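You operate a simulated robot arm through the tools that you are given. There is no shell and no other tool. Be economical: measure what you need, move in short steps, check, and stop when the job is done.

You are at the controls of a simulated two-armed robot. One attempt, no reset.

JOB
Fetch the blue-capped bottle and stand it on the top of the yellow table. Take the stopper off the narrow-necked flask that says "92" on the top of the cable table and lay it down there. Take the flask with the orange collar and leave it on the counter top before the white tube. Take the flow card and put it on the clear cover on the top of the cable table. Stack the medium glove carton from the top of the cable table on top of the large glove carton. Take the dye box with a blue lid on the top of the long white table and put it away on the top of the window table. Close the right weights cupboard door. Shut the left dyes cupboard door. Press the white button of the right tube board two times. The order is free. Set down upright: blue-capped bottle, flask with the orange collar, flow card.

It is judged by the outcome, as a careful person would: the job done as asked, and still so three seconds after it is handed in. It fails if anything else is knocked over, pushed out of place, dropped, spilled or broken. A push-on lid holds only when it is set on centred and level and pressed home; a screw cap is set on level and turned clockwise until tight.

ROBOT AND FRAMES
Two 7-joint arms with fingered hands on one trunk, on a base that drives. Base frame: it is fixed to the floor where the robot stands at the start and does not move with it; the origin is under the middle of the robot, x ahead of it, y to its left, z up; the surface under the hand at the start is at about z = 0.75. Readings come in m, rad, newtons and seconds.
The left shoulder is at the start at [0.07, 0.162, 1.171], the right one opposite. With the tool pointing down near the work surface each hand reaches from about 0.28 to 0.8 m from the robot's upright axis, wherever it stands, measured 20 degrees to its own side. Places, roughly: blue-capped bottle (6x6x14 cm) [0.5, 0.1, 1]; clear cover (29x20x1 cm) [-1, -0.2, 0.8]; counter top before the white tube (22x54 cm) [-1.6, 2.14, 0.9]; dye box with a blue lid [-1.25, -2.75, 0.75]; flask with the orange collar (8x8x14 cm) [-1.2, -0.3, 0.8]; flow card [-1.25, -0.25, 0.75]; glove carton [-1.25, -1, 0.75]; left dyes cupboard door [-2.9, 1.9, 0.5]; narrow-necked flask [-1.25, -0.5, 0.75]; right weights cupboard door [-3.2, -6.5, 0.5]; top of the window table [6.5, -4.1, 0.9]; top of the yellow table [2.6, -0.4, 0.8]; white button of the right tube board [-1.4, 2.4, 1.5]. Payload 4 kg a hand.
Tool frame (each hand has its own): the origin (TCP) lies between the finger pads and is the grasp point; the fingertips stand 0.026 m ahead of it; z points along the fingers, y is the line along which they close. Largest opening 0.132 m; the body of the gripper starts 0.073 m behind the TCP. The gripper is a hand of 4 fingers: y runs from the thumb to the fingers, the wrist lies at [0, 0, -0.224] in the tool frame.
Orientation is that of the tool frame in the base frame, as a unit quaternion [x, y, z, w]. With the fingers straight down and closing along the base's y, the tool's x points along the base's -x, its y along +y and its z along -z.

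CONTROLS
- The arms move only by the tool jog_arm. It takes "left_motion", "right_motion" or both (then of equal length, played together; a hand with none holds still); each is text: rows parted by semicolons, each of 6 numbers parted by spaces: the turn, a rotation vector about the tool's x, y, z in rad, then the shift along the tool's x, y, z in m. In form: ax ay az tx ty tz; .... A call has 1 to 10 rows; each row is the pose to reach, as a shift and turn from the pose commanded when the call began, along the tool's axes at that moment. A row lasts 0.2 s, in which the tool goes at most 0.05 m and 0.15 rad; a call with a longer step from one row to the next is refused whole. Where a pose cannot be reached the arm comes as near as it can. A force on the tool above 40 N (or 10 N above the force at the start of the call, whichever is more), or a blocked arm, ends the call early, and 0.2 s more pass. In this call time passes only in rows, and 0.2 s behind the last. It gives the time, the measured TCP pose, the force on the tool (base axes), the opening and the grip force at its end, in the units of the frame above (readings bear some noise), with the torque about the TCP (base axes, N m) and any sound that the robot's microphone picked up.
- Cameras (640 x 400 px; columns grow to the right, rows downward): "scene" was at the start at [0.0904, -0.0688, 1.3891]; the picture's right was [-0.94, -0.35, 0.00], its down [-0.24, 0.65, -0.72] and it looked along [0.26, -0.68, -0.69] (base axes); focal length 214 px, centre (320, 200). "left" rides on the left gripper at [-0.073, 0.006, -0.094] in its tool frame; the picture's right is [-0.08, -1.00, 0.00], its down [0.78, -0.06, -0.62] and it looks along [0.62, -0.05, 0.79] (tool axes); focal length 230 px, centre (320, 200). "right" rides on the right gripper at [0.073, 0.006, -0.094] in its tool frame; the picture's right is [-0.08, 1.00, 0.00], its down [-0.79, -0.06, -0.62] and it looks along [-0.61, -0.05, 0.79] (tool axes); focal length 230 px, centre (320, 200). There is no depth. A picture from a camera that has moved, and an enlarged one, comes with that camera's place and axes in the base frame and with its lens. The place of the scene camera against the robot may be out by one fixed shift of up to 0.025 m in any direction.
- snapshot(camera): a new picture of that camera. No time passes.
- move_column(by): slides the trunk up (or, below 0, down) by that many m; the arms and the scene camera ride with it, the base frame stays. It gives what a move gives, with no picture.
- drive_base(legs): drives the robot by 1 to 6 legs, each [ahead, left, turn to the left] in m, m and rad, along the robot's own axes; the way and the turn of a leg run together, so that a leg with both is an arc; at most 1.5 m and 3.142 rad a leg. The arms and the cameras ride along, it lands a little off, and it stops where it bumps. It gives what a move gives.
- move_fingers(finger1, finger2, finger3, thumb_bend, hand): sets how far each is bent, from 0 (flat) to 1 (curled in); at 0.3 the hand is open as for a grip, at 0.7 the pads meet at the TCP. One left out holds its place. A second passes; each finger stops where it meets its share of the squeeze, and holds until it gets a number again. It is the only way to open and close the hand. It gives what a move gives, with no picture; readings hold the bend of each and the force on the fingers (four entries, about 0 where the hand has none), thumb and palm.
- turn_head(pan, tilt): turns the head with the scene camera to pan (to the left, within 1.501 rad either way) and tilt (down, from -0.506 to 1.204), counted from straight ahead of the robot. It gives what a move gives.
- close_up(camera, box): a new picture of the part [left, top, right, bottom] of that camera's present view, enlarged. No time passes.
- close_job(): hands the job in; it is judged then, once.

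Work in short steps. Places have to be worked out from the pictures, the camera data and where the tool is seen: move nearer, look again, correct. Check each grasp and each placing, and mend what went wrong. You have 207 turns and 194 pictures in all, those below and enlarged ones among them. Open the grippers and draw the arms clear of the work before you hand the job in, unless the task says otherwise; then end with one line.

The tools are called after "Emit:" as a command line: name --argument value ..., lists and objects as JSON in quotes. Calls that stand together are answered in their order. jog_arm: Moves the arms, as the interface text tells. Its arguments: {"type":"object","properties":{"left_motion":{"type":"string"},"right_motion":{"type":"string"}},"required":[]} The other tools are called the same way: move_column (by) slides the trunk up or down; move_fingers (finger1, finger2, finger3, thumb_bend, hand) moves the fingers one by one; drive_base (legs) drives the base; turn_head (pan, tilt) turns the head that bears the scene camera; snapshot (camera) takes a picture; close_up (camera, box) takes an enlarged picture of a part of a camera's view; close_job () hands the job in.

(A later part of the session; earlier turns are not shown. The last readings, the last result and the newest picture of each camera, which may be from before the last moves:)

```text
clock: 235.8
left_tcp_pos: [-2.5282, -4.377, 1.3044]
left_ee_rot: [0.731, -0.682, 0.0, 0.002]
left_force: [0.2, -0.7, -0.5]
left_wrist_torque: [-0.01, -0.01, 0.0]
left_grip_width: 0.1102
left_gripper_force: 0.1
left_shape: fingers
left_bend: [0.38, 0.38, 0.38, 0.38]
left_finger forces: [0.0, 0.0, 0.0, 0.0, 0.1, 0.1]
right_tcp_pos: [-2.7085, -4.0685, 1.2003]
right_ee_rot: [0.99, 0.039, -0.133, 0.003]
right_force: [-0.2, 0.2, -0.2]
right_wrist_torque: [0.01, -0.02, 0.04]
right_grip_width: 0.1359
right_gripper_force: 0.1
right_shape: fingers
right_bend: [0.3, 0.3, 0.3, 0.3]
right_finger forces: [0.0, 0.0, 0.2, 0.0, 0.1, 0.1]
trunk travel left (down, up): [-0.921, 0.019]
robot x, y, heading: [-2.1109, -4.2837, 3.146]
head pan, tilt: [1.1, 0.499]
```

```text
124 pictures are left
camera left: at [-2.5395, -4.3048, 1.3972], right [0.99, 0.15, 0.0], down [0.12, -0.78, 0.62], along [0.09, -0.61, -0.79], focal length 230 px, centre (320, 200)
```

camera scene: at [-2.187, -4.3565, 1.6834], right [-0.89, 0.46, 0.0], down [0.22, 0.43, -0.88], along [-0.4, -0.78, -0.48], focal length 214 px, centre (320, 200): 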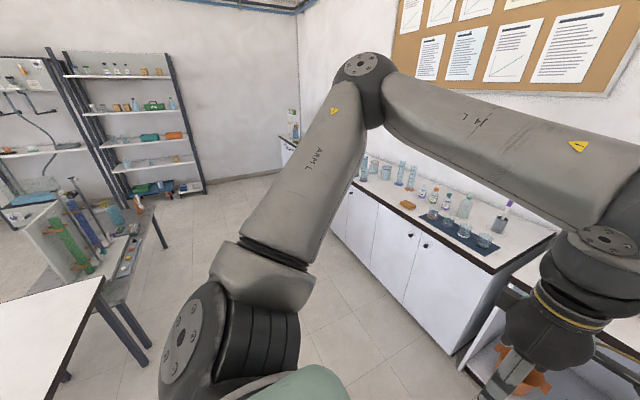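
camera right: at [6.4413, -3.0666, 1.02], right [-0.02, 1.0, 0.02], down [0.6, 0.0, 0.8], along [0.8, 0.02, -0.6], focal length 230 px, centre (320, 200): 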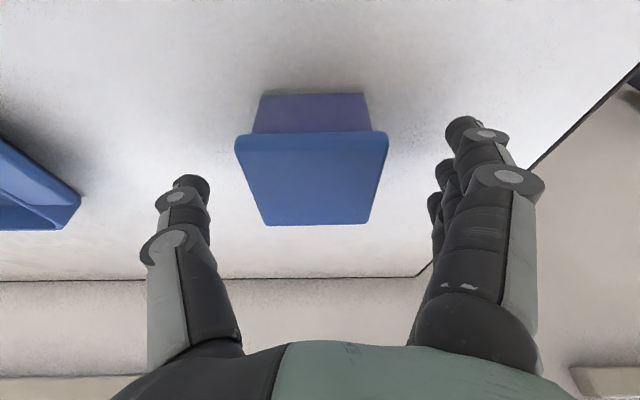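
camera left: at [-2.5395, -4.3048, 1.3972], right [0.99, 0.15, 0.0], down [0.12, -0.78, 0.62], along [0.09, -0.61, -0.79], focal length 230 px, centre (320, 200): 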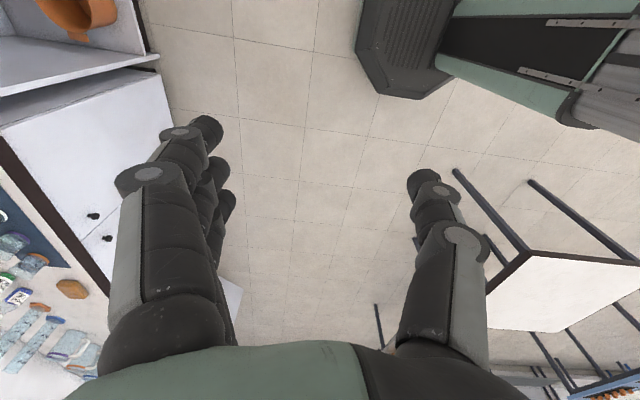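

An open door shows faintly beyond my left fingers. I strafe left to y ≈ -5.2 and look again.

Emit:
drive_base --legs '[[0.05, 0.9, 0]]'

Emit:
turn_head --pan 0.75 --tilt 0.75

Emit:
snapshot --camera "scene"

Emit:
snapshot --camera "left"

```text
clock: 240.6
left_tcp_pos: [-2.5796, -5.2837, 1.3054]
left_ee_rot: [0.731, -0.682, 0.001, 0.003]
left_force: [-0.1, 0.3, 0.5]
left_wrist_torque: [0.01, 0.01, -0.03]
left_grip_width: 0.1099
left_gripper_force: 0.0
left_shape: fingers
left_bend: [0.38, 0.38, 0.38, 0.38]
left_finger forces: [0.0, 0.0, 0.0, 0.1, 0.0, 0.0]
right_tcp_pos: [-2.7585, -4.9747, 1.2001]
right_ee_rot: [0.99, 0.039, -0.134, 0.004]
right_force: [-0.5, -0.6, -0.4]
right_wrist_torque: [-0.04, -0.02, -0.01]
right_grip_width: 0.1358
right_gripper_force: 0.1
right_shape: fingers
right_bend: [0.3, 0.3, 0.3, 0.3]
right_finger forces: [0.1, 0.0, 0.0, 0.0, 0.0, 0.1]
trunk travel left (down, up): [-0.921, 0.019]
robot x, y, heading: [-2.1558, -5.1864, 3.14]
head pan, tilt: [1.1, 0.499]
```

```text
clock: 241.4
left_tcp_pos: [-2.5791, -5.2847, 1.3036]
left_ee_rot: [0.732, -0.681, 0.001, 0.002]
left_force: [-0.6, 0.0, -0.2]
left_wrist_torque: [0.01, 0.02, 0.0]
left_grip_width: 0.1099
left_gripper_force: 0.1
left_shape: fingers
left_bend: [0.38, 0.38, 0.38, 0.38]
left_finger forces: [0.1, 0.0, 0.1, 0.0, 0.0, 0.0]
right_tcp_pos: [-2.7599, -4.9766, 1.1996]
right_ee_rot: [0.99, 0.039, -0.133, 0.003]
right_force: [-0.2, 0.4, -0.9]
right_wrist_torque: [0.01, -0.03, 0.02]
right_grip_width: 0.1359
right_gripper_force: 0.0
right_shape: fingers
right_bend: [0.3, 0.3, 0.3, 0.3]
right_finger forces: [0.0, 0.0, 0.0, 0.0, 0.0, 0.1]
trunk travel left (down, up): [-0.921, 0.019]
robot x, y, heading: [-2.1571, -5.1922, 3.138]
head pan, tilt: [0.75, 0.75]
```

```text
123 pictures are left
camera scene: at [-2.2576, -5.2397, 1.6614], right [-0.68, 0.73, 0.0], down [0.5, 0.46, -0.73], along [-0.54, -0.5, -0.68], focal length 214 px, centre (320, 200)
```

scene: 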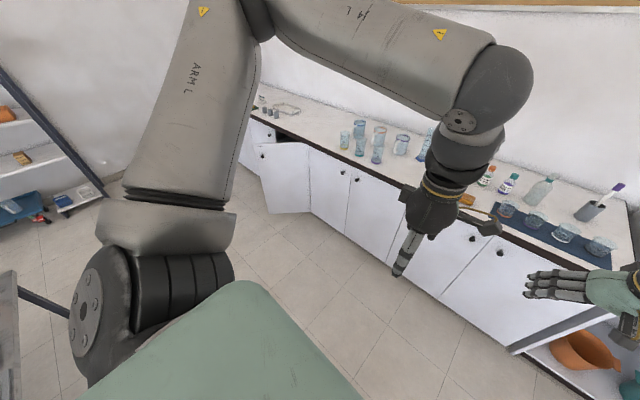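

```text
122 pictures are left
camera left: at [-2.5909, -5.2123, 1.3972], right [0.99, 0.15, 0.0], down [0.12, -0.78, 0.62], along [0.09, -0.61, -0.79], focal length 230 px, centre (320, 200)
```

left: 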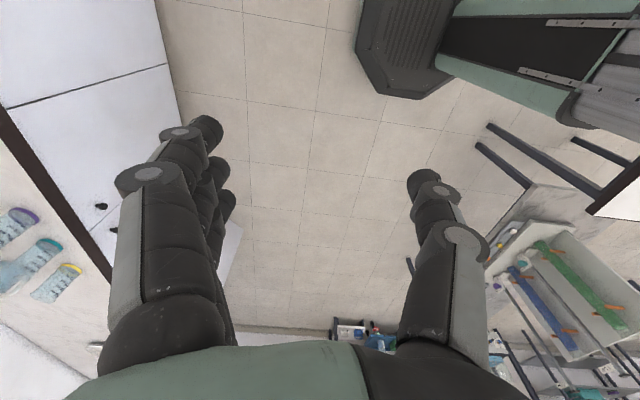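

The open door is hinged at about (-3.25, -6.28), its free end near (-3.02, -6.58). I'll push it with the right hand pointing forward at low height: first rotate the right hand forward and close its fingers.

Emit:
jog_arm --right_motion "0 -0.14 0 0 0 0; 0 -0.28 0 0 0 0; 0 -0.42 0 0 0 0; 0 -0.56 0 0 0 0; 0 -0.7 0 0 0 0; 0 -0.84 0 0 0 0; 0 -0.98 0 0 0 0; 0 -1.12 0 0 0 0; 0 -1.2 0 0 0 0"

Emit:
move_fingers --hand "right" --finger1 0.7 --finger2 0.7 --finger3 0.7 --thumb_bend 0.7

Emit:
drive_base --legs '[[0.05, 1.4, 0]]'

Emit:
turn_head --pan 0.0 --tilt 0.8

Emit:
snapshot --camera "scene"

```text
clock: 243.4
left_tcp_pos: [-2.5802, -5.2841, 1.3037]
left_ee_rot: [0.732, -0.682, 0.001, 0.002]
left_force: [0.6, 0.9, 0.0]
left_wrist_torque: [-0.02, 0.03, 0.03]
left_grip_width: 0.1097
left_gripper_force: 0.0
left_shape: fingers
left_bend: [0.38, 0.38, 0.38, 0.38]
left_finger forces: [0.0, 0.0, 0.0, 0.0, 0.0, 0.0]
right_tcp_pos: [-2.7628, -4.9429, 1.2551]
right_ee_rot: [0.747, 0.033, -0.664, 0.026]
right_force: [0.8, -0.1, 0.1]
right_wrist_torque: [0.02, -0.03, 0.03]
right_grip_width: 0.1361
right_gripper_force: 0.1
right_shape: fingers
right_bend: [0.3, 0.3, 0.3, 0.3]
right_finger forces: [0.0, 0.0, 0.0, 0.0, 0.0, 0.0]
right hand out of reach, approached as far as the arm can: row 8, 9
trunk travel left (down, up): [-0.921, 0.019]
robot x, y, heading: [-2.1589, -5.1934, 3.142]
head pan, tilt: [0.75, 0.75]
```

```text
clock: 244.4
left_tcp_pos: [-2.5801, -5.2851, 1.3037]
left_ee_rot: [0.731, -0.682, 0.0, 0.001]
left_force: [0.5, -0.6, -0.1]
left_wrist_torque: [0.03, 0.02, -0.02]
left_grip_width: 0.1098
left_gripper_force: 0.0
left_shape: fingers
left_bend: [0.38, 0.38, 0.38, 0.38]
left_finger forces: [0.1, 0.1, 0.0, 0.1, 0.0, 0.1]
right_tcp_pos: [-2.7639, -4.9439, 1.256]
right_ee_rot: [0.746, 0.033, -0.664, 0.026]
right_force: [0.0, -0.4, 0.5]
right_wrist_torque: [0.01, -0.02, 0.01]
right_grip_width: 0.0144
right_gripper_force: 0.0
right_shape: fingers
right_bend: [0.7, 0.7, 0.7, 0.7]
right_finger forces: [0.0, 0.0, 0.0, 0.0, 0.1, 0.0]
trunk travel left (down, up): [-0.921, 0.019]
robot x, y, heading: [-2.1572, -5.1884, 3.146]
head pan, tilt: [0.75, 0.75]
```

```text
clock: 251.4
left_tcp_pos: [-2.6259, -6.6915, 1.3042]
left_ee_rot: [0.734, -0.679, 0.0, 0.002]
left_force: [-0.1, 0.2, -0.3]
left_wrist_torque: [-0.05, -0.02, -0.01]
left_grip_width: 0.11
left_gripper_force: 0.1
left_shape: fingers
left_bend: [0.38, 0.38, 0.38, 0.38]
left_finger forces: [0.0, 0.0, 0.1, 0.0, 0.0, 0.1]
right_tcp_pos: [-2.8109, -6.352, 1.2554]
right_ee_rot: [0.746, 0.037, -0.664, 0.03]
right_force: [-0.2, -0.1, -0.8]
right_wrist_torque: [-0.03, -0.01, 0.0]
right_grip_width: 0.0145
right_gripper_force: 0.1
right_shape: fingers
right_bend: [0.7, 0.7, 0.7, 0.7]
right_finger forces: [0.0, 0.0, 0.0, 0.0, 0.0, 0.0]
trunk travel left (down, up): [-0.921, 0.019]
robot x, y, heading: [-2.2053, -6.5926, -3.13]
head pan, tilt: [0.75, 0.75]
```

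```text
clock: 252.5
left_tcp_pos: [-2.624, -6.6923, 1.3044]
left_ee_rot: [0.735, -0.678, 0.001, 0.002]
left_force: [1.6, 0.2, 0.5]
left_wrist_torque: [-0.04, 0.01, -0.04]
left_grip_width: 0.1098
left_gripper_force: 0.2
left_shape: fingers
left_bend: [0.38, 0.38, 0.38, 0.38]
left_finger forces: [0.0, 0.0, 0.0, 0.0, 0.0, 0.0]
right_tcp_pos: [-2.8119, -6.3537, 1.2551]
right_ee_rot: [0.747, 0.037, -0.664, 0.029]
right_force: [-1.1, 0.0, 0.0]
right_wrist_torque: [0.01, 0.02, 0.0]
right_grip_width: 0.0149
right_gripper_force: 0.1
right_shape: fingers
right_bend: [0.7, 0.7, 0.7, 0.7]
right_finger forces: [0.1, 0.1, 0.1, 0.0, 0.0, 0.1]
trunk travel left (down, up): [-0.921, 0.019]
robot x, y, heading: [-2.2015, -6.592, -3.132]
head pan, tilt: [0.0, 0.799]
```

```text
121 pictures are left
camera scene: at [-2.3234, -6.5878, 1.6574], right [-0.01, 1.0, 0.0], down [0.72, 0.01, -0.7], along [-0.7, -0.01, -0.72], focal length 214 px, centre (320, 200)
```

scene: 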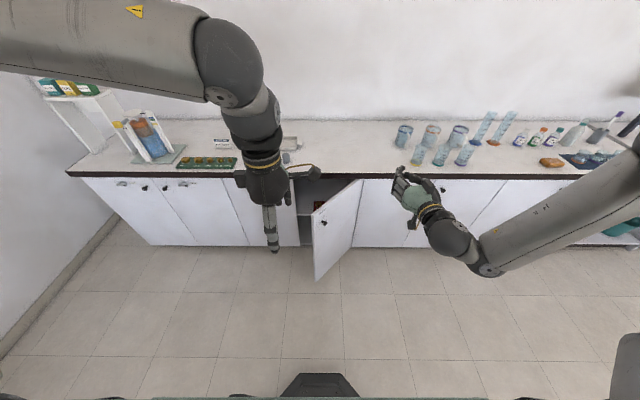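

The door stands ~44° open: hinge (-3.3, -6.35), free end (-3.03, -6.63). I shift left 0.22 m, lower the trunk and look.

Emit:
drive_base --legs '[[0, 0.23, -0.012]]'

Emit:
move_column --by -0.65

Emit:
turn_head --pan -0.3 --tilt 0.3

Emit:
snapshot --camera "scene"

Emit:
snapshot --camera "right"

```text
clock: 254.2
left_tcp_pos: [-2.626, -6.9135, 1.306]
left_ee_rot: [0.73, -0.684, 0.002, 0.003]
left_force: [-0.6, -0.1, -0.4]
left_wrist_torque: [-0.04, 0.0, -0.01]
left_grip_width: 0.1099
left_gripper_force: 0.0
left_shape: fingers
left_bend: [0.38, 0.38, 0.38, 0.38]
left_finger forces: [0.0, 0.0, 0.0, 0.1, 0.1, 0.0]
right_tcp_pos: [-2.8078, -6.5706, 1.2546]
right_ee_rot: [0.747, 0.031, -0.664, 0.027]
right_force: [0.5, 0.4, -0.2]
right_wrist_torque: [0.01, 0.02, 0.01]
right_grip_width: 0.0144
right_gripper_force: 0.0
right_shape: fingers
right_bend: [0.7, 0.7, 0.7, 0.7]
right_finger forces: [0.1, 0.1, 0.0, 0.1, 0.1, 0.1]
trunk travel left (down, up): [-0.921, 0.019]
robot x, y, heading: [-2.2012, -6.8277, 3.137]
head pan, tilt: [0.0, 0.799]
```

```text
refused: -0.65 is not a number from -0.4 to 0.4
```

```text
clock: 255.2
left_tcp_pos: [-2.6259, -6.9185, 1.3038]
left_ee_rot: [0.731, -0.683, 0.0, 0.002]
left_force: [0.1, 0.6, -0.9]
left_wrist_torque: [0.04, 0.02, 0.04]
left_grip_width: 0.1097
left_gripper_force: 0.1
left_shape: fingers
left_bend: [0.38, 0.38, 0.38, 0.38]
left_finger forces: [0.0, 0.0, 0.1, 0.1, 0.0, 0.1]
right_tcp_pos: [-2.8078, -6.5769, 1.2551]
right_ee_rot: [0.746, 0.032, -0.664, 0.025]
right_force: [-0.4, 0.2, -0.4]
right_wrist_torque: [0.04, 0.02, -0.04]
right_grip_width: 0.0146
right_gripper_force: 0.0
right_shape: fingers
right_bend: [0.7, 0.7, 0.7, 0.7]
right_finger forces: [0.0, 0.1, 0.1, 0.1, 0.1, 0.0]
trunk travel left (down, up): [-0.921, 0.019]
robot x, y, heading: [-2.2008, -6.8285, 3.136]
head pan, tilt: [-0.3, 0.3]
```

```text
120 pictures are left
camera scene: at [-2.3314, -6.7906, 1.7017], right [0.3, 0.95, 0.0], down [0.28, -0.09, -0.96], along [-0.91, 0.29, -0.3], focal length 214 px, centre (320, 200)
```

scene: 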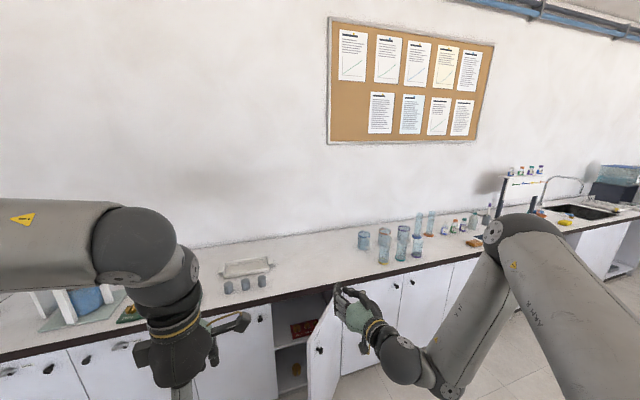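

```text
119 pictures are left
camera right: at [-2.7064, -6.5747, 1.1928], right [0.07, -0.99, 0.07], down [0.52, 0.1, 0.85], along [-0.85, -0.02, 0.52], focal length 230 px, centre (320, 200)
```

right: 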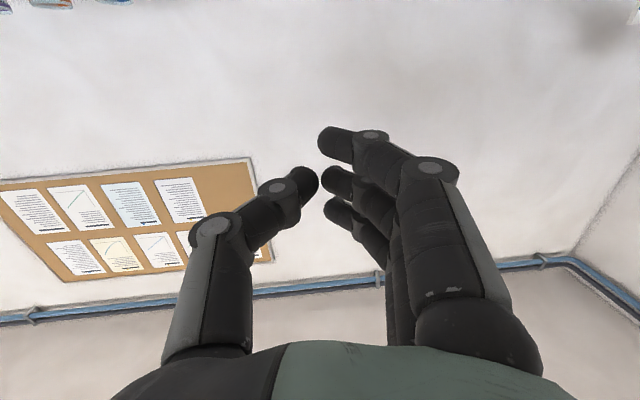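

The column allows 0.4 m at a time; I lower in two moves and drive forward to just before contact.

Emit:
move_column --by -0.4

Emit:
move_column --by -0.25

Emit:
drive_base --legs '[[0.18, 0, 0]]'

Emit:
turn_head --pan -0.3 --tilt 0.5

Emit:
snapshot --camera "scene"

```text
clock: 259.0
left_tcp_pos: [-2.6252, -6.9172, 0.904]
left_ee_rot: [0.73, -0.684, 0.001, 0.002]
left_force: [0.4, 0.0, -0.1]
left_wrist_torque: [0.03, -0.01, -0.02]
left_grip_width: 0.1097
left_gripper_force: 0.1
left_shape: fingers
left_bend: [0.38, 0.38, 0.38, 0.38]
left_finger forces: [0.1, 0.1, 0.0, 0.0, 0.1, 0.0]
right_tcp_pos: [-2.8075, -6.5756, 0.8549]
right_ee_rot: [0.747, 0.031, -0.664, 0.025]
right_force: [-0.2, -0.6, 0.9]
right_wrist_torque: [0.02, -0.02, 0.03]
right_grip_width: 0.0146
right_gripper_force: 0.0
right_shape: fingers
right_bend: [0.7, 0.7, 0.7, 0.7]
right_finger forces: [0.0, 0.0, 0.0, 0.0, 0.0, 0.1]
trunk travel left (down, up): [-0.521, 0.419]
robot x, y, heading: [-2.2022, -6.8279, 3.133]
head pan, tilt: [-0.3, 0.3]
```

```text
clock: 261.6
left_tcp_pos: [-2.627, -6.917, 0.655]
left_ee_rot: [0.73, -0.684, 0.0, 0.002]
left_force: [1.4, -0.2, 0.0]
left_wrist_torque: [0.01, 0.07, -0.01]
left_grip_width: 0.1097
left_gripper_force: 0.0
left_shape: fingers
left_bend: [0.38, 0.38, 0.38, 0.38]
left_finger forces: [0.1, 0.0, 0.0, 0.1, 0.1, 0.1]
right_tcp_pos: [-2.8074, -6.5744, 0.6055]
right_ee_rot: [0.746, 0.031, -0.664, 0.024]
right_force: [-0.5, 0.6, -0.1]
right_wrist_torque: [-0.05, 0.03, 0.01]
right_grip_width: 0.0146
right_gripper_force: 0.0
right_shape: fingers
right_bend: [0.7, 0.7, 0.7, 0.7]
right_finger forces: [0.1, 0.0, 0.0, 0.0, 0.0, 0.1]
trunk travel left (down, up): [-0.271, 0.669]
robot x, y, heading: [-2.2049, -6.8279, 3.14]
head pan, tilt: [-0.3, 0.3]
```

```text
clock: 263.1
left_tcp_pos: [-2.8052, -6.9169, 0.6532]
left_ee_rot: [0.73, -0.683, 0.0, 0.002]
left_force: [0.3, -0.6, -0.4]
left_wrist_torque: [0.01, -0.01, 0.02]
left_grip_width: 0.1097
left_gripper_force: 0.0
left_shape: fingers
left_bend: [0.38, 0.38, 0.38, 0.38]
left_finger forces: [0.1, 0.1, 0.0, 0.0, 0.1, 0.1]
right_tcp_pos: [-2.9885, -6.5729, 0.6043]
right_ee_rot: [0.747, 0.032, -0.664, 0.025]
right_force: [-0.1, 0.0, -0.3]
right_wrist_torque: [-0.02, -0.04, -0.01]
right_grip_width: 0.0146
right_gripper_force: 0.0
right_shape: fingers
right_bend: [0.7, 0.7, 0.7, 0.7]
right_finger forces: [0.1, 0.0, 0.1, 0.1, 0.1, 0.0]
trunk travel left (down, up): [-0.271, 0.669]
robot x, y, heading: [-2.3862, -6.8234, 3.134]
head pan, tilt: [-0.3, 0.3]
```

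```text
clock: 263.8
left_tcp_pos: [-2.8052, -6.9157, 0.6545]
left_ee_rot: [0.73, -0.683, 0.0, 0.003]
left_force: [0.3, -0.6, 0.6]
left_wrist_torque: [0.03, 0.0, 0.0]
left_grip_width: 0.11
left_gripper_force: 0.1
left_shape: fingers
left_bend: [0.38, 0.38, 0.38, 0.38]
left_finger forces: [0.0, 0.0, 0.0, 0.0, 0.0, 0.0]
right_tcp_pos: [-2.9875, -6.5729, 0.6055]
right_ee_rot: [0.747, 0.032, -0.664, 0.025]
right_force: [-0.3, 0.2, 0.0]
right_wrist_torque: [-0.02, 0.01, 0.02]
right_grip_width: 0.0144
right_gripper_force: 0.1
right_shape: fingers
right_bend: [0.7, 0.7, 0.7, 0.7]
right_finger forces: [0.0, 0.0, 0.1, 0.1, 0.0, 0.1]
trunk travel left (down, up): [-0.271, 0.669]
robot x, y, heading: [-2.3837, -6.8232, 3.14]
head pan, tilt: [-0.3, 0.499]
```

```text
118 pictures are left
camera scene: at [-2.509, -6.7886, 1.0334], right [0.3, 0.95, 0.0], down [0.46, -0.14, -0.88], along [-0.84, 0.26, -0.48], focal length 214 px, centre (320, 200)
```

scene: 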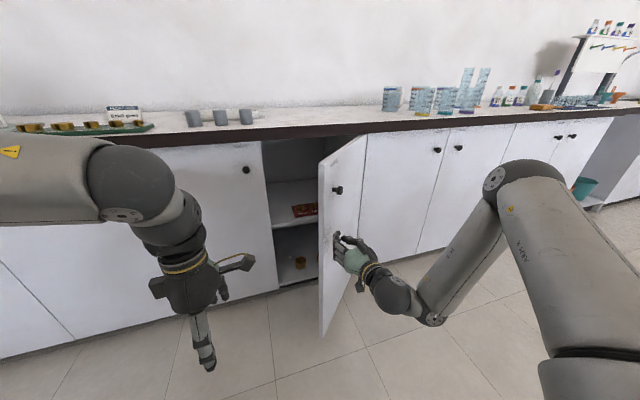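

The fist is right before the door near its free edge. I drive forward to push it.

Emit:
drive_base --legs '[[0.15, 0, 0]]'

Emit:
snapshot --camera "scene"

```text
clock: 265.2
left_tcp_pos: [-2.9577, -6.915, 0.653]
left_ee_rot: [0.729, -0.685, 0.001, 0.002]
left_force: [-0.9, -1.1, 0.0]
left_wrist_torque: [0.02, -0.01, -0.01]
left_grip_width: 0.1098
left_gripper_force: 0.1
left_shape: fingers
left_bend: [0.38, 0.38, 0.38, 0.38]
left_finger forces: [0.1, 0.1, 0.1, 0.0, 0.0, 0.0]
right_tcp_pos: [-3.1387, -6.5714, 0.6055]
right_ee_rot: [0.746, 0.031, -0.664, 0.025]
right_force: [-0.2, -0.8, -0.8]
right_wrist_torque: [0.02, 0.02, 0.0]
right_grip_width: 0.0146
right_gripper_force: 0.0
right_shape: fingers
right_bend: [0.7, 0.7, 0.7, 0.7]
right_finger forces: [0.0, 0.1, 0.0, 0.0, 0.1, 0.0]
trunk travel left (down, up): [-0.271, 0.669]
robot x, y, heading: [-2.5328, -6.8218, 3.126]
head pan, tilt: [-0.3, 0.499]
```

```text
117 pictures are left
camera scene: at [-2.6613, -6.7872, 1.0332], right [0.3, 0.95, 0.0], down [0.46, -0.15, -0.88], along [-0.84, 0.27, -0.48], focal length 214 px, centre (320, 200)
```

scene: 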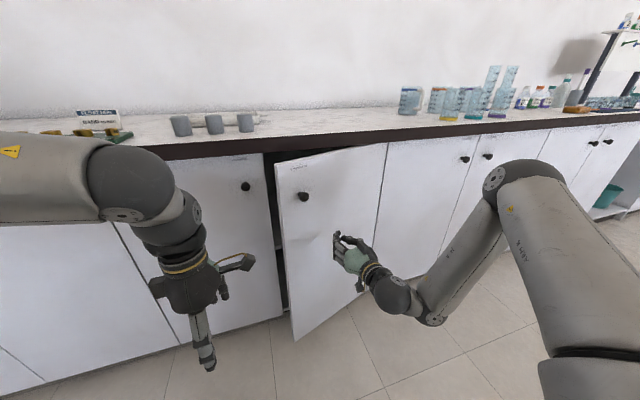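

The door is following well. I push further.

Emit:
drive_base --legs '[[0.13, 0.03, 0]]'

Emit:
snapshot --camera "scene"

```text
clock: 266.5
left_tcp_pos: [-3.0878, -6.9426, 0.6538]
left_ee_rot: [0.728, -0.685, 0.001, 0.001]
left_force: [-0.2, -0.2, -0.4]
left_wrist_torque: [-0.03, -0.03, -0.03]
left_grip_width: 0.1096
left_gripper_force: 0.1
left_shape: fingers
left_bend: [0.38, 0.38, 0.38, 0.38]
left_finger forces: [0.0, 0.1, 0.0, 0.0, 0.0, 0.0]
right_tcp_pos: [-3.2691, -6.5984, 0.6054]
right_ee_rot: [0.746, 0.03, -0.665, 0.024]
right_force: [-0.9, 0.1, 0.4]
right_wrist_torque: [0.03, 0.02, 0.0]
right_grip_width: 0.0146
right_gripper_force: 0.1
right_shape: fingers
right_bend: [0.7, 0.7, 0.7, 0.7]
right_finger forces: [0.0, 0.0, 0.1, 0.0, 0.0, 0.0]
trunk travel left (down, up): [-0.271, 0.669]
robot x, y, heading: [-2.6638, -6.8498, 3.133]
head pan, tilt: [-0.3, 0.499]
```

```text
116 pictures are left
camera scene: at [-2.7915, -6.816, 1.0332], right [0.3, 0.95, 0.0], down [0.46, -0.15, -0.88], along [-0.84, 0.27, -0.48], focal length 214 px, centre (320, 200)
```

scene: 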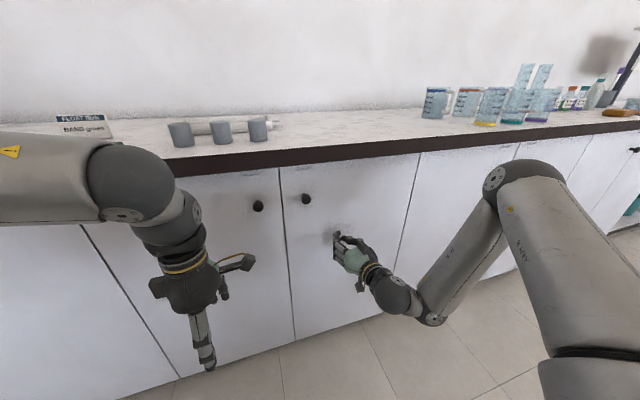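

The door looks flush. A final light press with the arm to make sure it is fully shut.

Emit:
jog_arm --right_motion "0 0 0 0 0 0.01; 0 0 0 0 0 0.02; 0 0 0 0 0 0.03"

Emit:
close_up --camera "scene" --box '[220, 140, 440, 300]'

```text
clock: 267.2
left_tcp_pos: [-3.0849, -6.942, 0.6556]
left_ee_rot: [0.728, -0.686, -0.001, 0.003]
left_force: [0.0, 0.0, -0.5]
left_wrist_torque: [-0.01, -0.02, 0.02]
left_grip_width: 0.1099
left_gripper_force: 0.1
left_shape: fingers
left_bend: [0.38, 0.38, 0.38, 0.38]
left_finger forces: [0.0, 0.0, 0.0, 0.0, 0.0, 0.0]
right_tcp_pos: [-3.2846, -6.6015, 0.6004]
right_ee_rot: [0.749, 0.029, -0.662, 0.025]
right_force: [23.9, -1.4, 6.3]
right_wrist_torque: [0.07, 0.53, 0.06]
right_grip_width: 0.0134
right_gripper_force: 11.8
right_shape: fingers
right_bend: [0.7, 0.7, 0.72, 0.71]
right_finger forces: [0.0, 0.0, 14.1, 0.1, 9.9, 0.1]
trunk travel left (down, up): [-0.271, 0.669]
robot x, y, heading: [-2.663, -6.85, 3.131]
head pan, tilt: [-0.3, 0.499]
stopped in row 3 (right hand): the force on the tool passed its limit at 52 N (the readings are from after the stop); the commanded pose is now the measured one
```

```text
2.50 times, centred on (330, 220) of scene
camera zoom: at [-2.7874, -6.8159, 1.0338], right [0.31, 0.95, 0.0], down [0.45, -0.15, -0.88], along [-0.84, 0.27, -0.48], focal length 536 px, centre (295, 150)
```

zoom: 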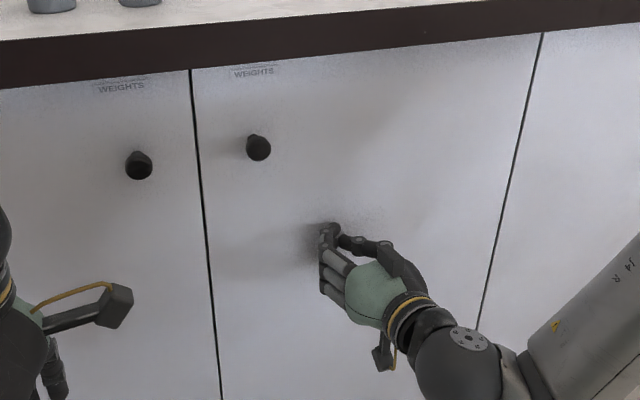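

Door shut. I retract, raise the trunk, and drive round to the east side of the cable table.

Emit:
drive_base --legs '[[-0.45, 0, 0]]'

Emit:
move_column --by 0.4

Emit:
move_column --by 0.2

Emit:
drive_base --legs '[[0, -1.28, 0], [0, -1.28, 0], [-1.3, 0, 0], [-0.75, 0, 0], [0, -1.45, 0], [0, -1.0, 0]]'

Emit:
turn_head --pan -0.2 --tilt 0.5

Emit:
snapshot --camera "scene"

```text
clock: 269.9
left_tcp_pos: [-2.631, -6.947, 0.6554]
left_ee_rot: [0.728, -0.686, 0.001, 0.002]
left_force: [0.5, 0.9, -0.9]
left_wrist_torque: [-0.02, 0.01, -0.01]
left_grip_width: 0.1098
left_gripper_force: 0.0
left_shape: fingers
left_bend: [0.38, 0.38, 0.38, 0.38]
left_finger forces: [0.0, 0.0, 0.0, 0.0, 0.0, 0.0]
right_tcp_pos: [-2.8341, -6.6057, 0.6001]
right_ee_rot: [0.749, 0.029, -0.662, 0.024]
right_force: [0.9, -0.5, 0.2]
right_wrist_torque: [-0.03, 0.0, 0.0]
right_grip_width: 0.0142
right_gripper_force: 0.1
right_shape: fingers
right_bend: [0.7, 0.7, 0.7, 0.7]
right_finger forces: [0.0, 0.0, 0.0, 0.1, 0.0, 0.0]
trunk travel left (down, up): [-0.271, 0.669]
robot x, y, heading: [-2.212, -6.8569, 3.126]
head pan, tilt: [-0.3, 0.499]
```

```text
clock: 273.8
left_tcp_pos: [-2.6315, -6.9477, 1.0539]
left_ee_rot: [0.729, -0.685, 0.0, 0.002]
left_force: [0.0, -0.2, 1.0]
left_wrist_torque: [0.0, -0.03, -0.01]
left_grip_width: 0.1101
left_gripper_force: 0.1
left_shape: fingers
left_bend: [0.38, 0.38, 0.38, 0.38]
left_finger forces: [0.1, 0.0, 0.0, 0.0, 0.0, 0.0]
right_tcp_pos: [-2.833, -6.6069, 0.999]
right_ee_rot: [0.75, 0.03, -0.661, 0.024]
right_force: [1.1, -0.6, 0.4]
right_wrist_torque: [0.01, -0.03, 0.0]
right_grip_width: 0.0141
right_gripper_force: 0.0
right_shape: fingers
right_bend: [0.7, 0.7, 0.7, 0.7]
right_finger forces: [0.0, 0.0, 0.1, 0.0, 0.0, 0.0]
trunk travel left (down, up): [-0.671, 0.269]
robot x, y, heading: [-2.2115, -6.859, 3.132]
head pan, tilt: [-0.3, 0.499]
```

```text
clock: 275.9
left_tcp_pos: [-2.6324, -6.9472, 1.2532]
left_ee_rot: [0.728, -0.685, 0.001, 0.002]
left_force: [-0.3, 0.6, 0.5]
left_wrist_torque: [-0.01, 0.02, 0.01]
left_grip_width: 0.1098
left_gripper_force: 0.1
left_shape: fingers
left_bend: [0.38, 0.38, 0.38, 0.38]
left_finger forces: [0.0, 0.0, 0.0, 0.0, 0.1, 0.1]
right_tcp_pos: [-2.8329, -6.6065, 1.2007]
right_ee_rot: [0.75, 0.03, -0.66, 0.024]
right_force: [-0.5, 0.3, -0.6]
right_wrist_torque: [0.02, -0.02, -0.03]
right_grip_width: 0.014
right_gripper_force: 0.2
right_shape: fingers
right_bend: [0.7, 0.7, 0.7, 0.7]
right_finger forces: [0.0, 0.0, 0.0, 0.1, 0.0, 0.0]
trunk travel left (down, up): [-0.871, 0.069]
robot x, y, heading: [-2.2096, -6.8594, 3.132]
head pan, tilt: [-0.3, 0.499]
```

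```text
clock: 309.7
left_tcp_pos: [-0.5626, -1.9549, 1.2562]
left_ee_rot: [0.73, -0.683, 0.0, 0.001]
left_force: [-0.3, 0.5, -0.2]
left_wrist_torque: [0.02, -0.01, -0.01]
left_grip_width: 0.1098
left_gripper_force: 0.0
left_shape: fingers
left_bend: [0.38, 0.38, 0.38, 0.38]
left_finger forces: [0.0, 0.0, 0.0, 0.0, 0.0, 0.1]
right_tcp_pos: [-0.7651, -1.6139, 1.1994]
right_ee_rot: [0.749, 0.032, -0.661, 0.026]
right_force: [0.3, -0.5, -0.6]
right_wrist_torque: [0.02, 0.01, 0.01]
right_grip_width: 0.0139
right_gripper_force: 0.0
right_shape: fingers
right_bend: [0.7, 0.7, 0.7, 0.7]
right_finger forces: [0.0, 0.1, 0.0, 0.0, 0.1, 0.0]
trunk travel left (down, up): [-0.871, 0.069]
robot x, y, heading: [-0.1397, -1.8624, 3.139]
head pan, tilt: [-0.3, 0.499]
```

```text
clock: 310.4
left_tcp_pos: [-0.5618, -1.9525, 1.2551]
left_ee_rot: [0.73, -0.683, 0.001, 0.001]
left_force: [-0.1, -0.3, -1.1]
left_wrist_torque: [-0.02, -0.02, 0.02]
left_grip_width: 0.11
left_gripper_force: 0.0
left_shape: fingers
left_bend: [0.38, 0.38, 0.38, 0.38]
left_finger forces: [0.1, 0.0, 0.0, 0.0, 0.0, 0.1]
right_tcp_pos: [-0.7646, -1.6134, 1.1994]
right_ee_rot: [0.749, 0.032, -0.662, 0.026]
right_force: [-0.1, -0.6, 0.7]
right_wrist_torque: [-0.01, 0.02, -0.01]
right_grip_width: 0.0139
right_gripper_force: 0.1
right_shape: fingers
right_bend: [0.7, 0.7, 0.7, 0.7]
right_finger forces: [0.0, 0.1, 0.0, 0.0, 0.0, 0.0]
trunk travel left (down, up): [-0.871, 0.069]
robot x, y, heading: [-0.1401, -1.861, 3.138]
head pan, tilt: [-0.201, 0.499]
```

```text
114 pictures are left
camera scene: at [-0.2679, -1.8346, 1.6333], right [0.2, 0.98, 0.0], down [0.47, -0.1, -0.88], along [-0.86, 0.18, -0.48], focal length 214 px, centre (320, 200)
```

scene: 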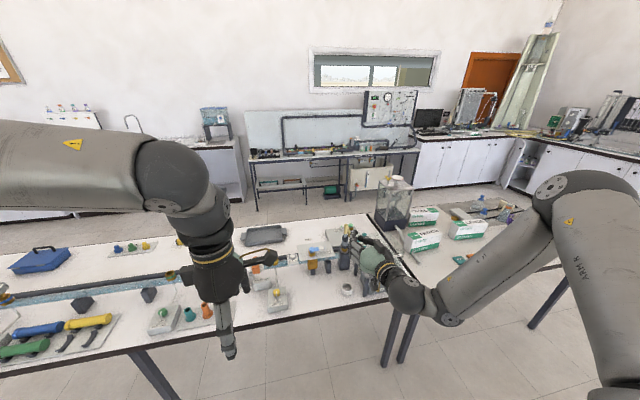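

The cable table with the glove cartons is to the right. I bring both hands back to a neutral downward pose and strafe right.

Emit:
jog_arm --right_motion "0 0.13 0 0 0 0; 0 0.26 0 0 0 0; 0 0.39 0 0 0 0; 0 0.52 0 0 0 0; 0 0.65 0 0 0 0; 0 0.78 0 0 0 0; 0 0.91 0 0 0 0; 0 1.04 0 0 0 0; 0 1.17 0 0 0 0; 0 1.2 0 0 0 0" --left_motion "0 0 -0.14 0 0 0; 0 0 -0.28 0 0 0; 0 0 -0.42 0 0 0; 0 0 -0.56 0 0 0; 0 0 -0.7 0 0 0; 0 0 -0.84 0 0 0; 0 0 -0.98 0 0 0; 0 0 -1.12 0 0 0; 0 0 -1.26 0 0 0; 0 0 -1.4 0 0 0"

Emit:
move_fingers --hand "right" --finger1 0.3 --finger2 0.3 --finger3 0.3 --thumb_bend 0.3

Emit:
drive_base --legs '[[0, -1.05, 0]]'

Emit:
turn_head --pan 0.0 --tilt 0.6

Emit:
snapshot --camera "scene"

```text
clock: 312.6
left_tcp_pos: [-0.5616, -1.9534, 1.2551]
left_ee_rot: [0.999, -0.051, -0.001, 0.002]
left_force: [0.2, 0.4, 0.4]
left_wrist_torque: [0.01, -0.01, -0.02]
left_grip_width: 0.1098
left_gripper_force: 0.0
left_shape: fingers
left_bend: [0.38, 0.38, 0.38, 0.38]
left_finger forces: [0.0, 0.0, 0.1, 0.0, 0.0, 0.0]
right_tcp_pos: [-0.7646, -1.6141, 1.1989]
right_ee_rot: [0.992, 0.04, -0.122, 0.004]
right_force: [-0.2, 0.2, -0.6]
right_wrist_torque: [0.01, -0.02, 0.01]
right_grip_width: 0.014
right_gripper_force: 0.1
right_shape: fingers
right_bend: [0.7, 0.7, 0.7, 0.7]
right_finger forces: [0.0, 0.1, 0.0, 0.0, 0.1, 0.0]
trunk travel left (down, up): [-0.871, 0.069]
robot x, y, heading: [-0.1396, -1.8615, 3.14]
head pan, tilt: [-0.201, 0.499]
```

```text
clock: 313.6
left_tcp_pos: [-0.5623, -1.9534, 1.2545]
left_ee_rot: [0.999, -0.052, -0.001, 0.002]
left_force: [0.1, 0.0, -0.7]
left_wrist_torque: [-0.04, 0.02, 0.01]
left_grip_width: 0.1097
left_gripper_force: 0.0
left_shape: fingers
left_bend: [0.38, 0.38, 0.38, 0.38]
left_finger forces: [0.0, 0.1, 0.0, 0.0, 0.0, 0.0]
right_tcp_pos: [-0.764, -1.6152, 1.1988]
right_ee_rot: [0.992, 0.042, -0.122, 0.004]
right_force: [-0.3, 0.0, 0.2]
right_wrist_torque: [0.04, 0.02, -0.01]
right_grip_width: 0.1357
right_gripper_force: 0.0
right_shape: fingers
right_bend: [0.3, 0.3, 0.3, 0.3]
right_finger forces: [0.0, 0.0, 0.0, 0.1, 0.0, 0.0]
trunk travel left (down, up): [-0.871, 0.069]
robot x, y, heading: [-0.1426, -1.8593, 3.132]
head pan, tilt: [-0.201, 0.499]
```

```text
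clock: 319.0
left_tcp_pos: [-0.5564, -0.9049, 1.2556]
left_ee_rot: [0.999, -0.054, -0.002, 0.002]
left_force: [-1.2, -0.4, 0.4]
left_wrist_torque: [-0.01, -0.03, 0.0]
left_grip_width: 0.1098
left_gripper_force: 0.1
left_shape: fingers
left_bend: [0.38, 0.38, 0.38, 0.38]
left_finger forces: [0.1, 0.1, 0.1, 0.0, 0.0, 0.0]
right_tcp_pos: [-0.7583, -0.5633, 1.1996]
right_ee_rot: [0.992, 0.04, -0.123, 0.004]
right_force: [0.6, -0.4, 0.3]
right_wrist_torque: [0.05, 0.02, 0.02]
right_grip_width: 0.1354
right_gripper_force: 0.1
right_shape: fingers
right_bend: [0.3, 0.3, 0.3, 0.3]
right_finger forces: [0.1, 0.1, 0.0, 0.0, 0.0, 0.1]
trunk travel left (down, up): [-0.871, 0.069]
robot x, y, heading: [-0.1338, -0.8099, 3.136]
head pan, tilt: [-0.201, 0.499]
```

```text
clock: 319.8
left_tcp_pos: [-0.5568, -0.9037, 1.2547]
left_ee_rot: [0.999, -0.053, 0.0, 0.002]
left_force: [0.1, -0.4, -0.7]
left_wrist_torque: [0.0, -0.02, 0.0]
left_grip_width: 0.1095
left_gripper_force: 0.1
left_shape: fingers
left_bend: [0.38, 0.38, 0.38, 0.38]
left_finger forces: [0.0, 0.1, 0.0, 0.1, 0.1, 0.1]
right_tcp_pos: [-0.757, -0.5643, 1.2003]
right_ee_rot: [0.992, 0.041, -0.123, 0.003]
right_force: [-0.6, 0.1, 0.2]
right_wrist_torque: [-0.03, -0.03, 0.02]
right_grip_width: 0.1357
right_gripper_force: 0.0
right_shape: fingers
right_bend: [0.3, 0.3, 0.3, 0.3]
right_finger forces: [0.0, 0.1, 0.0, 0.0, 0.0, 0.1]
trunk travel left (down, up): [-0.871, 0.069]
robot x, y, heading: [-0.1299, -0.8109, 3.137]
head pan, tilt: [0.0, 0.6]
```

```text
113 pictures are left
camera scene: at [-0.2609, -0.8025, 1.6243], right [0.01, 1.0, 0.0], down [0.56, 0.0, -0.83], along [-0.83, 0.01, -0.56], focal length 214 px, centre (320, 200)
```

scene: 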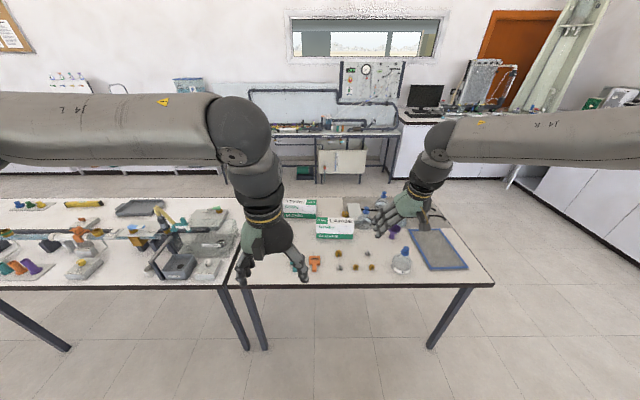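

Emit:
close_up --camera "scene" --box '[225, 180, 505, 300]'

Emit:
snapshot --camera "right"

```text
2.29 times, centred on (365, 240) of scene
camera zoom: at [-0.2609, -0.8025, 1.6243], right [0.01, 1.0, 0.0], down [0.56, 0.0, -0.83], along [-0.83, 0.01, -0.56], focal length 490 px, centre (217, 109)
```

zoom: 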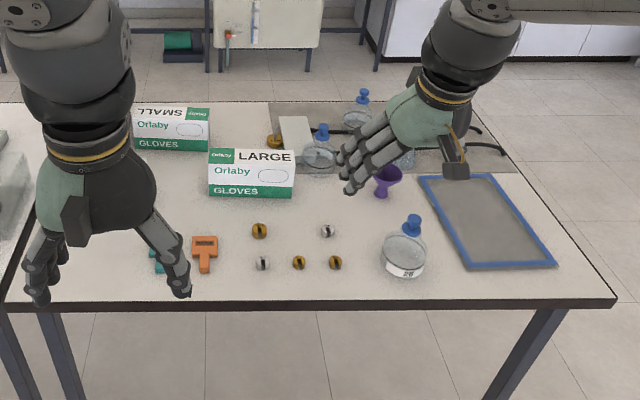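

```text
111 pictures are left
camera right: at [-0.6641, -0.5627, 1.2712], right [0.01, -1.0, 0.02], down [-0.61, 0.01, 0.79], along [-0.79, -0.01, -0.61], focal length 230 px, centre (320, 200)
```

right: 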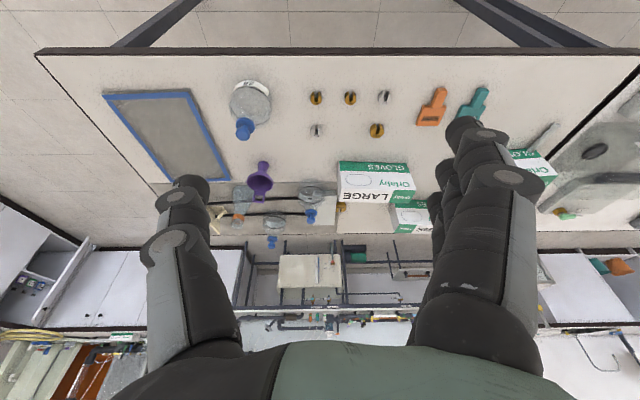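

Three stoppered flasks, a blue-framed clear cover and the cartons are seen. I shift right 0.4 m to see what the right hand hides.

Emit:
drive_base --legs '[[0.0, -0.42, 0]]'

Emit:
close_up --camera "scene" --box '[190, 180, 430, 300]'

Emit:
close_up --camera "right" --box '[180, 40, 500, 260]'

```text
clock: 322.3
left_tcp_pos: [-0.5528, -0.4865, 1.2544]
left_ee_rot: [0.999, -0.054, 0.0, 0.001]
left_force: [0.5, -0.3, 0.0]
left_wrist_torque: [0.0, 0.01, -0.02]
left_grip_width: 0.1101
left_gripper_force: 0.0
left_shape: fingers
left_bend: [0.38, 0.38, 0.38, 0.38]
left_finger forces: [0.0, 0.1, 0.1, 0.1, 0.0, 0.1]
right_tcp_pos: [-0.7553, -0.1468, 1.1998]
right_ee_rot: [0.991, 0.041, -0.124, 0.003]
right_force: [-0.4, -1.2, -0.5]
right_wrist_torque: [0.0, -0.02, 0.01]
right_grip_width: 0.1358
right_gripper_force: 0.0
right_shape: fingers
right_bend: [0.3, 0.3, 0.3, 0.3]
right_finger forces: [0.0, 0.0, 0.0, 0.0, 0.0, 0.0]
trunk travel left (down, up): [-0.871, 0.069]
robot x, y, heading: [-0.1323, -0.3944, 3.138]
head pan, tilt: [0.0, 0.6]
```

```text
2.67 times, centred on (310, 240) of scene
camera zoom: at [-0.2581, -0.386, 1.6242], right [0.01, 1.0, 0.0], down [0.57, 0.0, -0.82], along [-0.82, 0.01, -0.57], focal length 572 px, centre (347, 93)
```

zoom: 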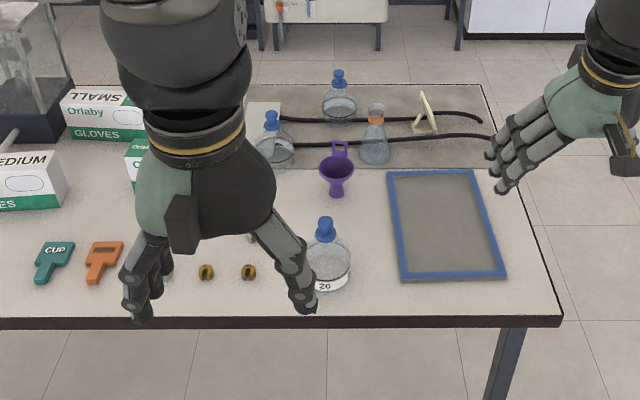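

```text
1.82 times, centred on (340, 150) of right
camera zoom: at [-0.6613, -0.1458, 1.2716], right [0.01, -1.0, 0.01], down [-0.61, 0.01, 0.79], along [-0.79, -0.01, -0.61], focal length 418 px, centre (284, 291)
```

zoom: 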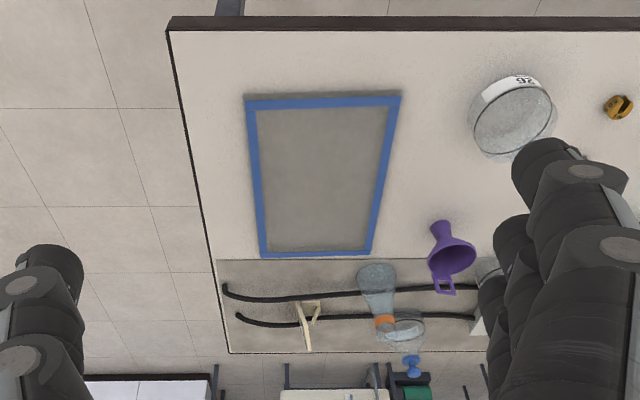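

B (stopper at about (-1.24, -0.54)) matches the "92" place. I move so that the right hand comes above it and check labels from there.

Emit:
drive_base --legs '[[0.0, 0.36, 0], [0.42, 0, 0]]'

Emit:
turn_head --pan -0.5 --tilt 0.75

Emit:
snapshot --camera "scene"

Emit:
snapshot --camera "right"

```text
clock: 326.9
left_tcp_pos: [-0.9746, -0.845, 1.2552]
left_ee_rot: [0.999, -0.052, -0.001, 0.002]
left_force: [0.5, -0.7, -0.4]
left_wrist_torque: [0.02, 0.02, 0.01]
left_grip_width: 0.1101
left_gripper_force: 0.1
left_shape: fingers
left_bend: [0.38, 0.38, 0.38, 0.38]
left_finger forces: [0.0, 0.0, 0.0, 0.0, 0.0, 0.0]
right_tcp_pos: [-1.1772, -0.5051, 1.2007]
right_ee_rot: [0.992, 0.041, -0.123, 0.003]
right_force: [-0.3, 0.3, -0.1]
right_wrist_torque: [0.01, -0.02, 0.0]
right_grip_width: 0.1357
right_gripper_force: 0.1
right_shape: fingers
right_bend: [0.3, 0.3, 0.3, 0.3]
right_finger forces: [0.0, 0.0, 0.0, 0.0, 0.0, 0.1]
trunk travel left (down, up): [-0.871, 0.069]
robot x, y, heading: [-0.552, -0.7547, 3.136]
head pan, tilt: [0.0, 0.6]
```

```text
clock: 327.8
left_tcp_pos: [-0.9759, -0.8452, 1.2541]
left_ee_rot: [0.999, -0.053, -0.002, 0.002]
left_force: [-0.4, -0.8, 0.0]
left_wrist_torque: [-0.02, -0.03, 0.0]
left_grip_width: 0.1098
left_gripper_force: 0.0
left_shape: fingers
left_bend: [0.38, 0.38, 0.38, 0.38]
left_finger forces: [0.1, 0.0, 0.0, 0.0, 0.1, 0.0]
right_tcp_pos: [-1.1783, -0.5065, 1.2001]
right_ee_rot: [0.992, 0.042, -0.123, 0.003]
right_force: [-0.4, -0.6, 0.2]
right_wrist_torque: [0.01, -0.01, 0.04]
right_grip_width: 0.1358
right_gripper_force: 0.1
right_shape: fingers
right_bend: [0.3, 0.3, 0.3, 0.3]
right_finger forces: [0.0, 0.0, 0.0, 0.0, 0.0, 0.1]
trunk travel left (down, up): [-0.871, 0.069]
robot x, y, heading: [-0.5527, -0.7517, 3.135]
head pan, tilt: [-0.499, 0.75]
```

```text
108 pictures are left
camera scene: at [-0.6659, -0.7049, 1.6113], right [0.48, 0.88, 0.0], down [0.6, -0.33, -0.73], along [-0.64, 0.35, -0.68], focal length 214 px, centre (320, 200)
```

scene: 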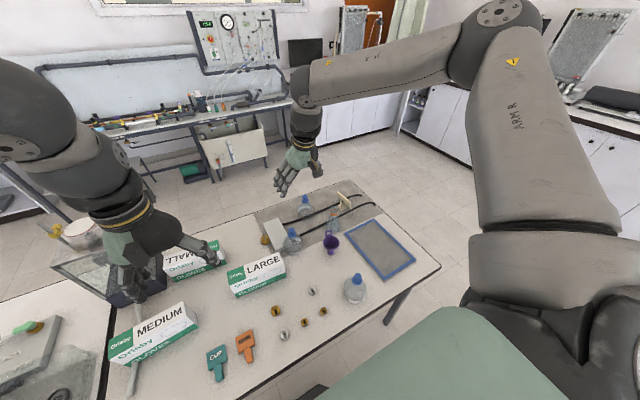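

```text
107 pictures are left
camera right: at [-1.0852, -0.5053, 1.271], right [0.01, -1.0, 0.02], down [-0.61, 0.01, 0.79], along [-0.79, -0.02, -0.61], focal length 230 px, centre (320, 200)
```

right: 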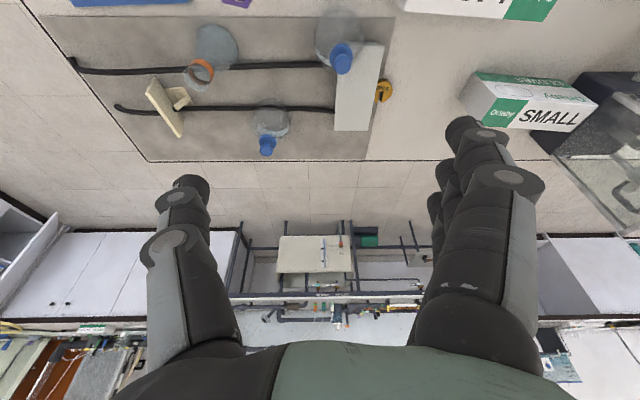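

Now a close look at the flasks for the labels.

Emit:
close_up --camera "scene" --box '[250, 185, 410, 305]'

Emit:
close_up --camera "right" --box '[130, 0, 400, 170]'

```text
3.33 times, centred on (330, 245) of scene
camera zoom: at [-0.6659, -0.7049, 1.6113], right [0.48, 0.88, 0.0], down [0.6, -0.33, -0.73], along [-0.64, 0.35, -0.68], focal length 715 px, centre (287, 50)
```

zoom: 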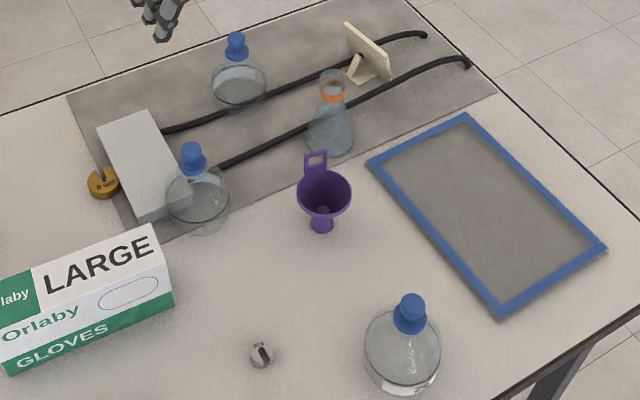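

```text
2.35 times, centred on (265, 85) of right
camera zoom: at [-1.0852, -0.5053, 1.271], right [0.01, -1.0, 0.02], down [-0.61, 0.01, 0.79], along [-0.79, -0.02, -0.61], focal length 541 px, centre (449, 471)
```

zoom: 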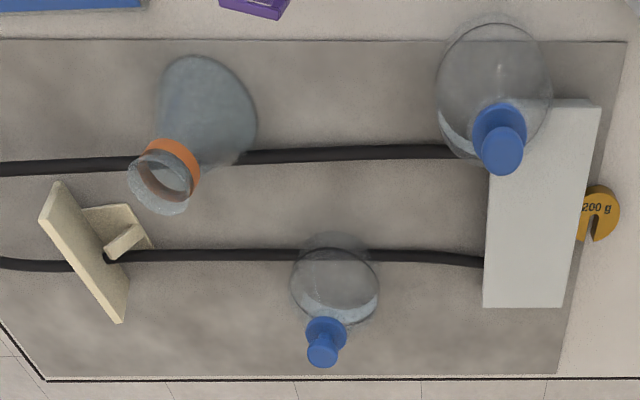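

Labels of the two far flasks face away; I'll read them later from the north side. Now the cartons: close-up to measure medium and large.

Emit:
close_up --camera "scene" --box '[90, 230, 300, 390]'

Emit:
snapshot --camera "left"

```text
2.50 times, centred on (195, 310) of scene
camera zoom: at [-0.6659, -0.7049, 1.6113], right [0.48, 0.88, 0.0], down [0.6, -0.33, -0.73], along [-0.64, 0.35, -0.68], focal length 536 px, centre (632, -75)
```

zoom: 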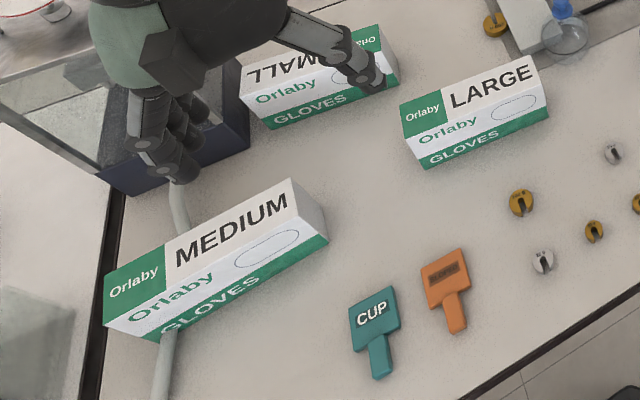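

```text
103 pictures are left
camera left: at [-1.0499, -0.8432, 1.3475], right [0.03, 1.0, 0.0], down [0.79, -0.02, 0.62], along [0.62, -0.02, -0.79], focal length 230 px, centre (320, 200)
```

left: 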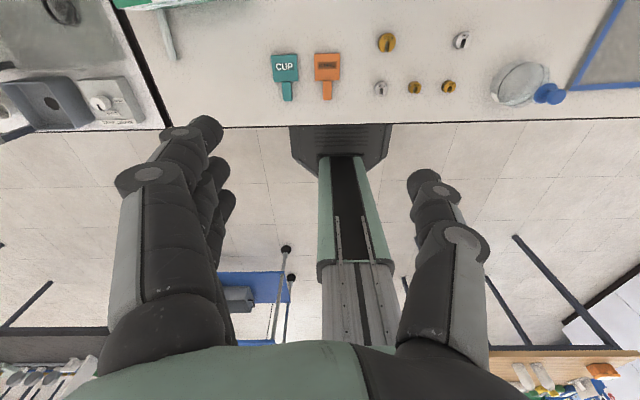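

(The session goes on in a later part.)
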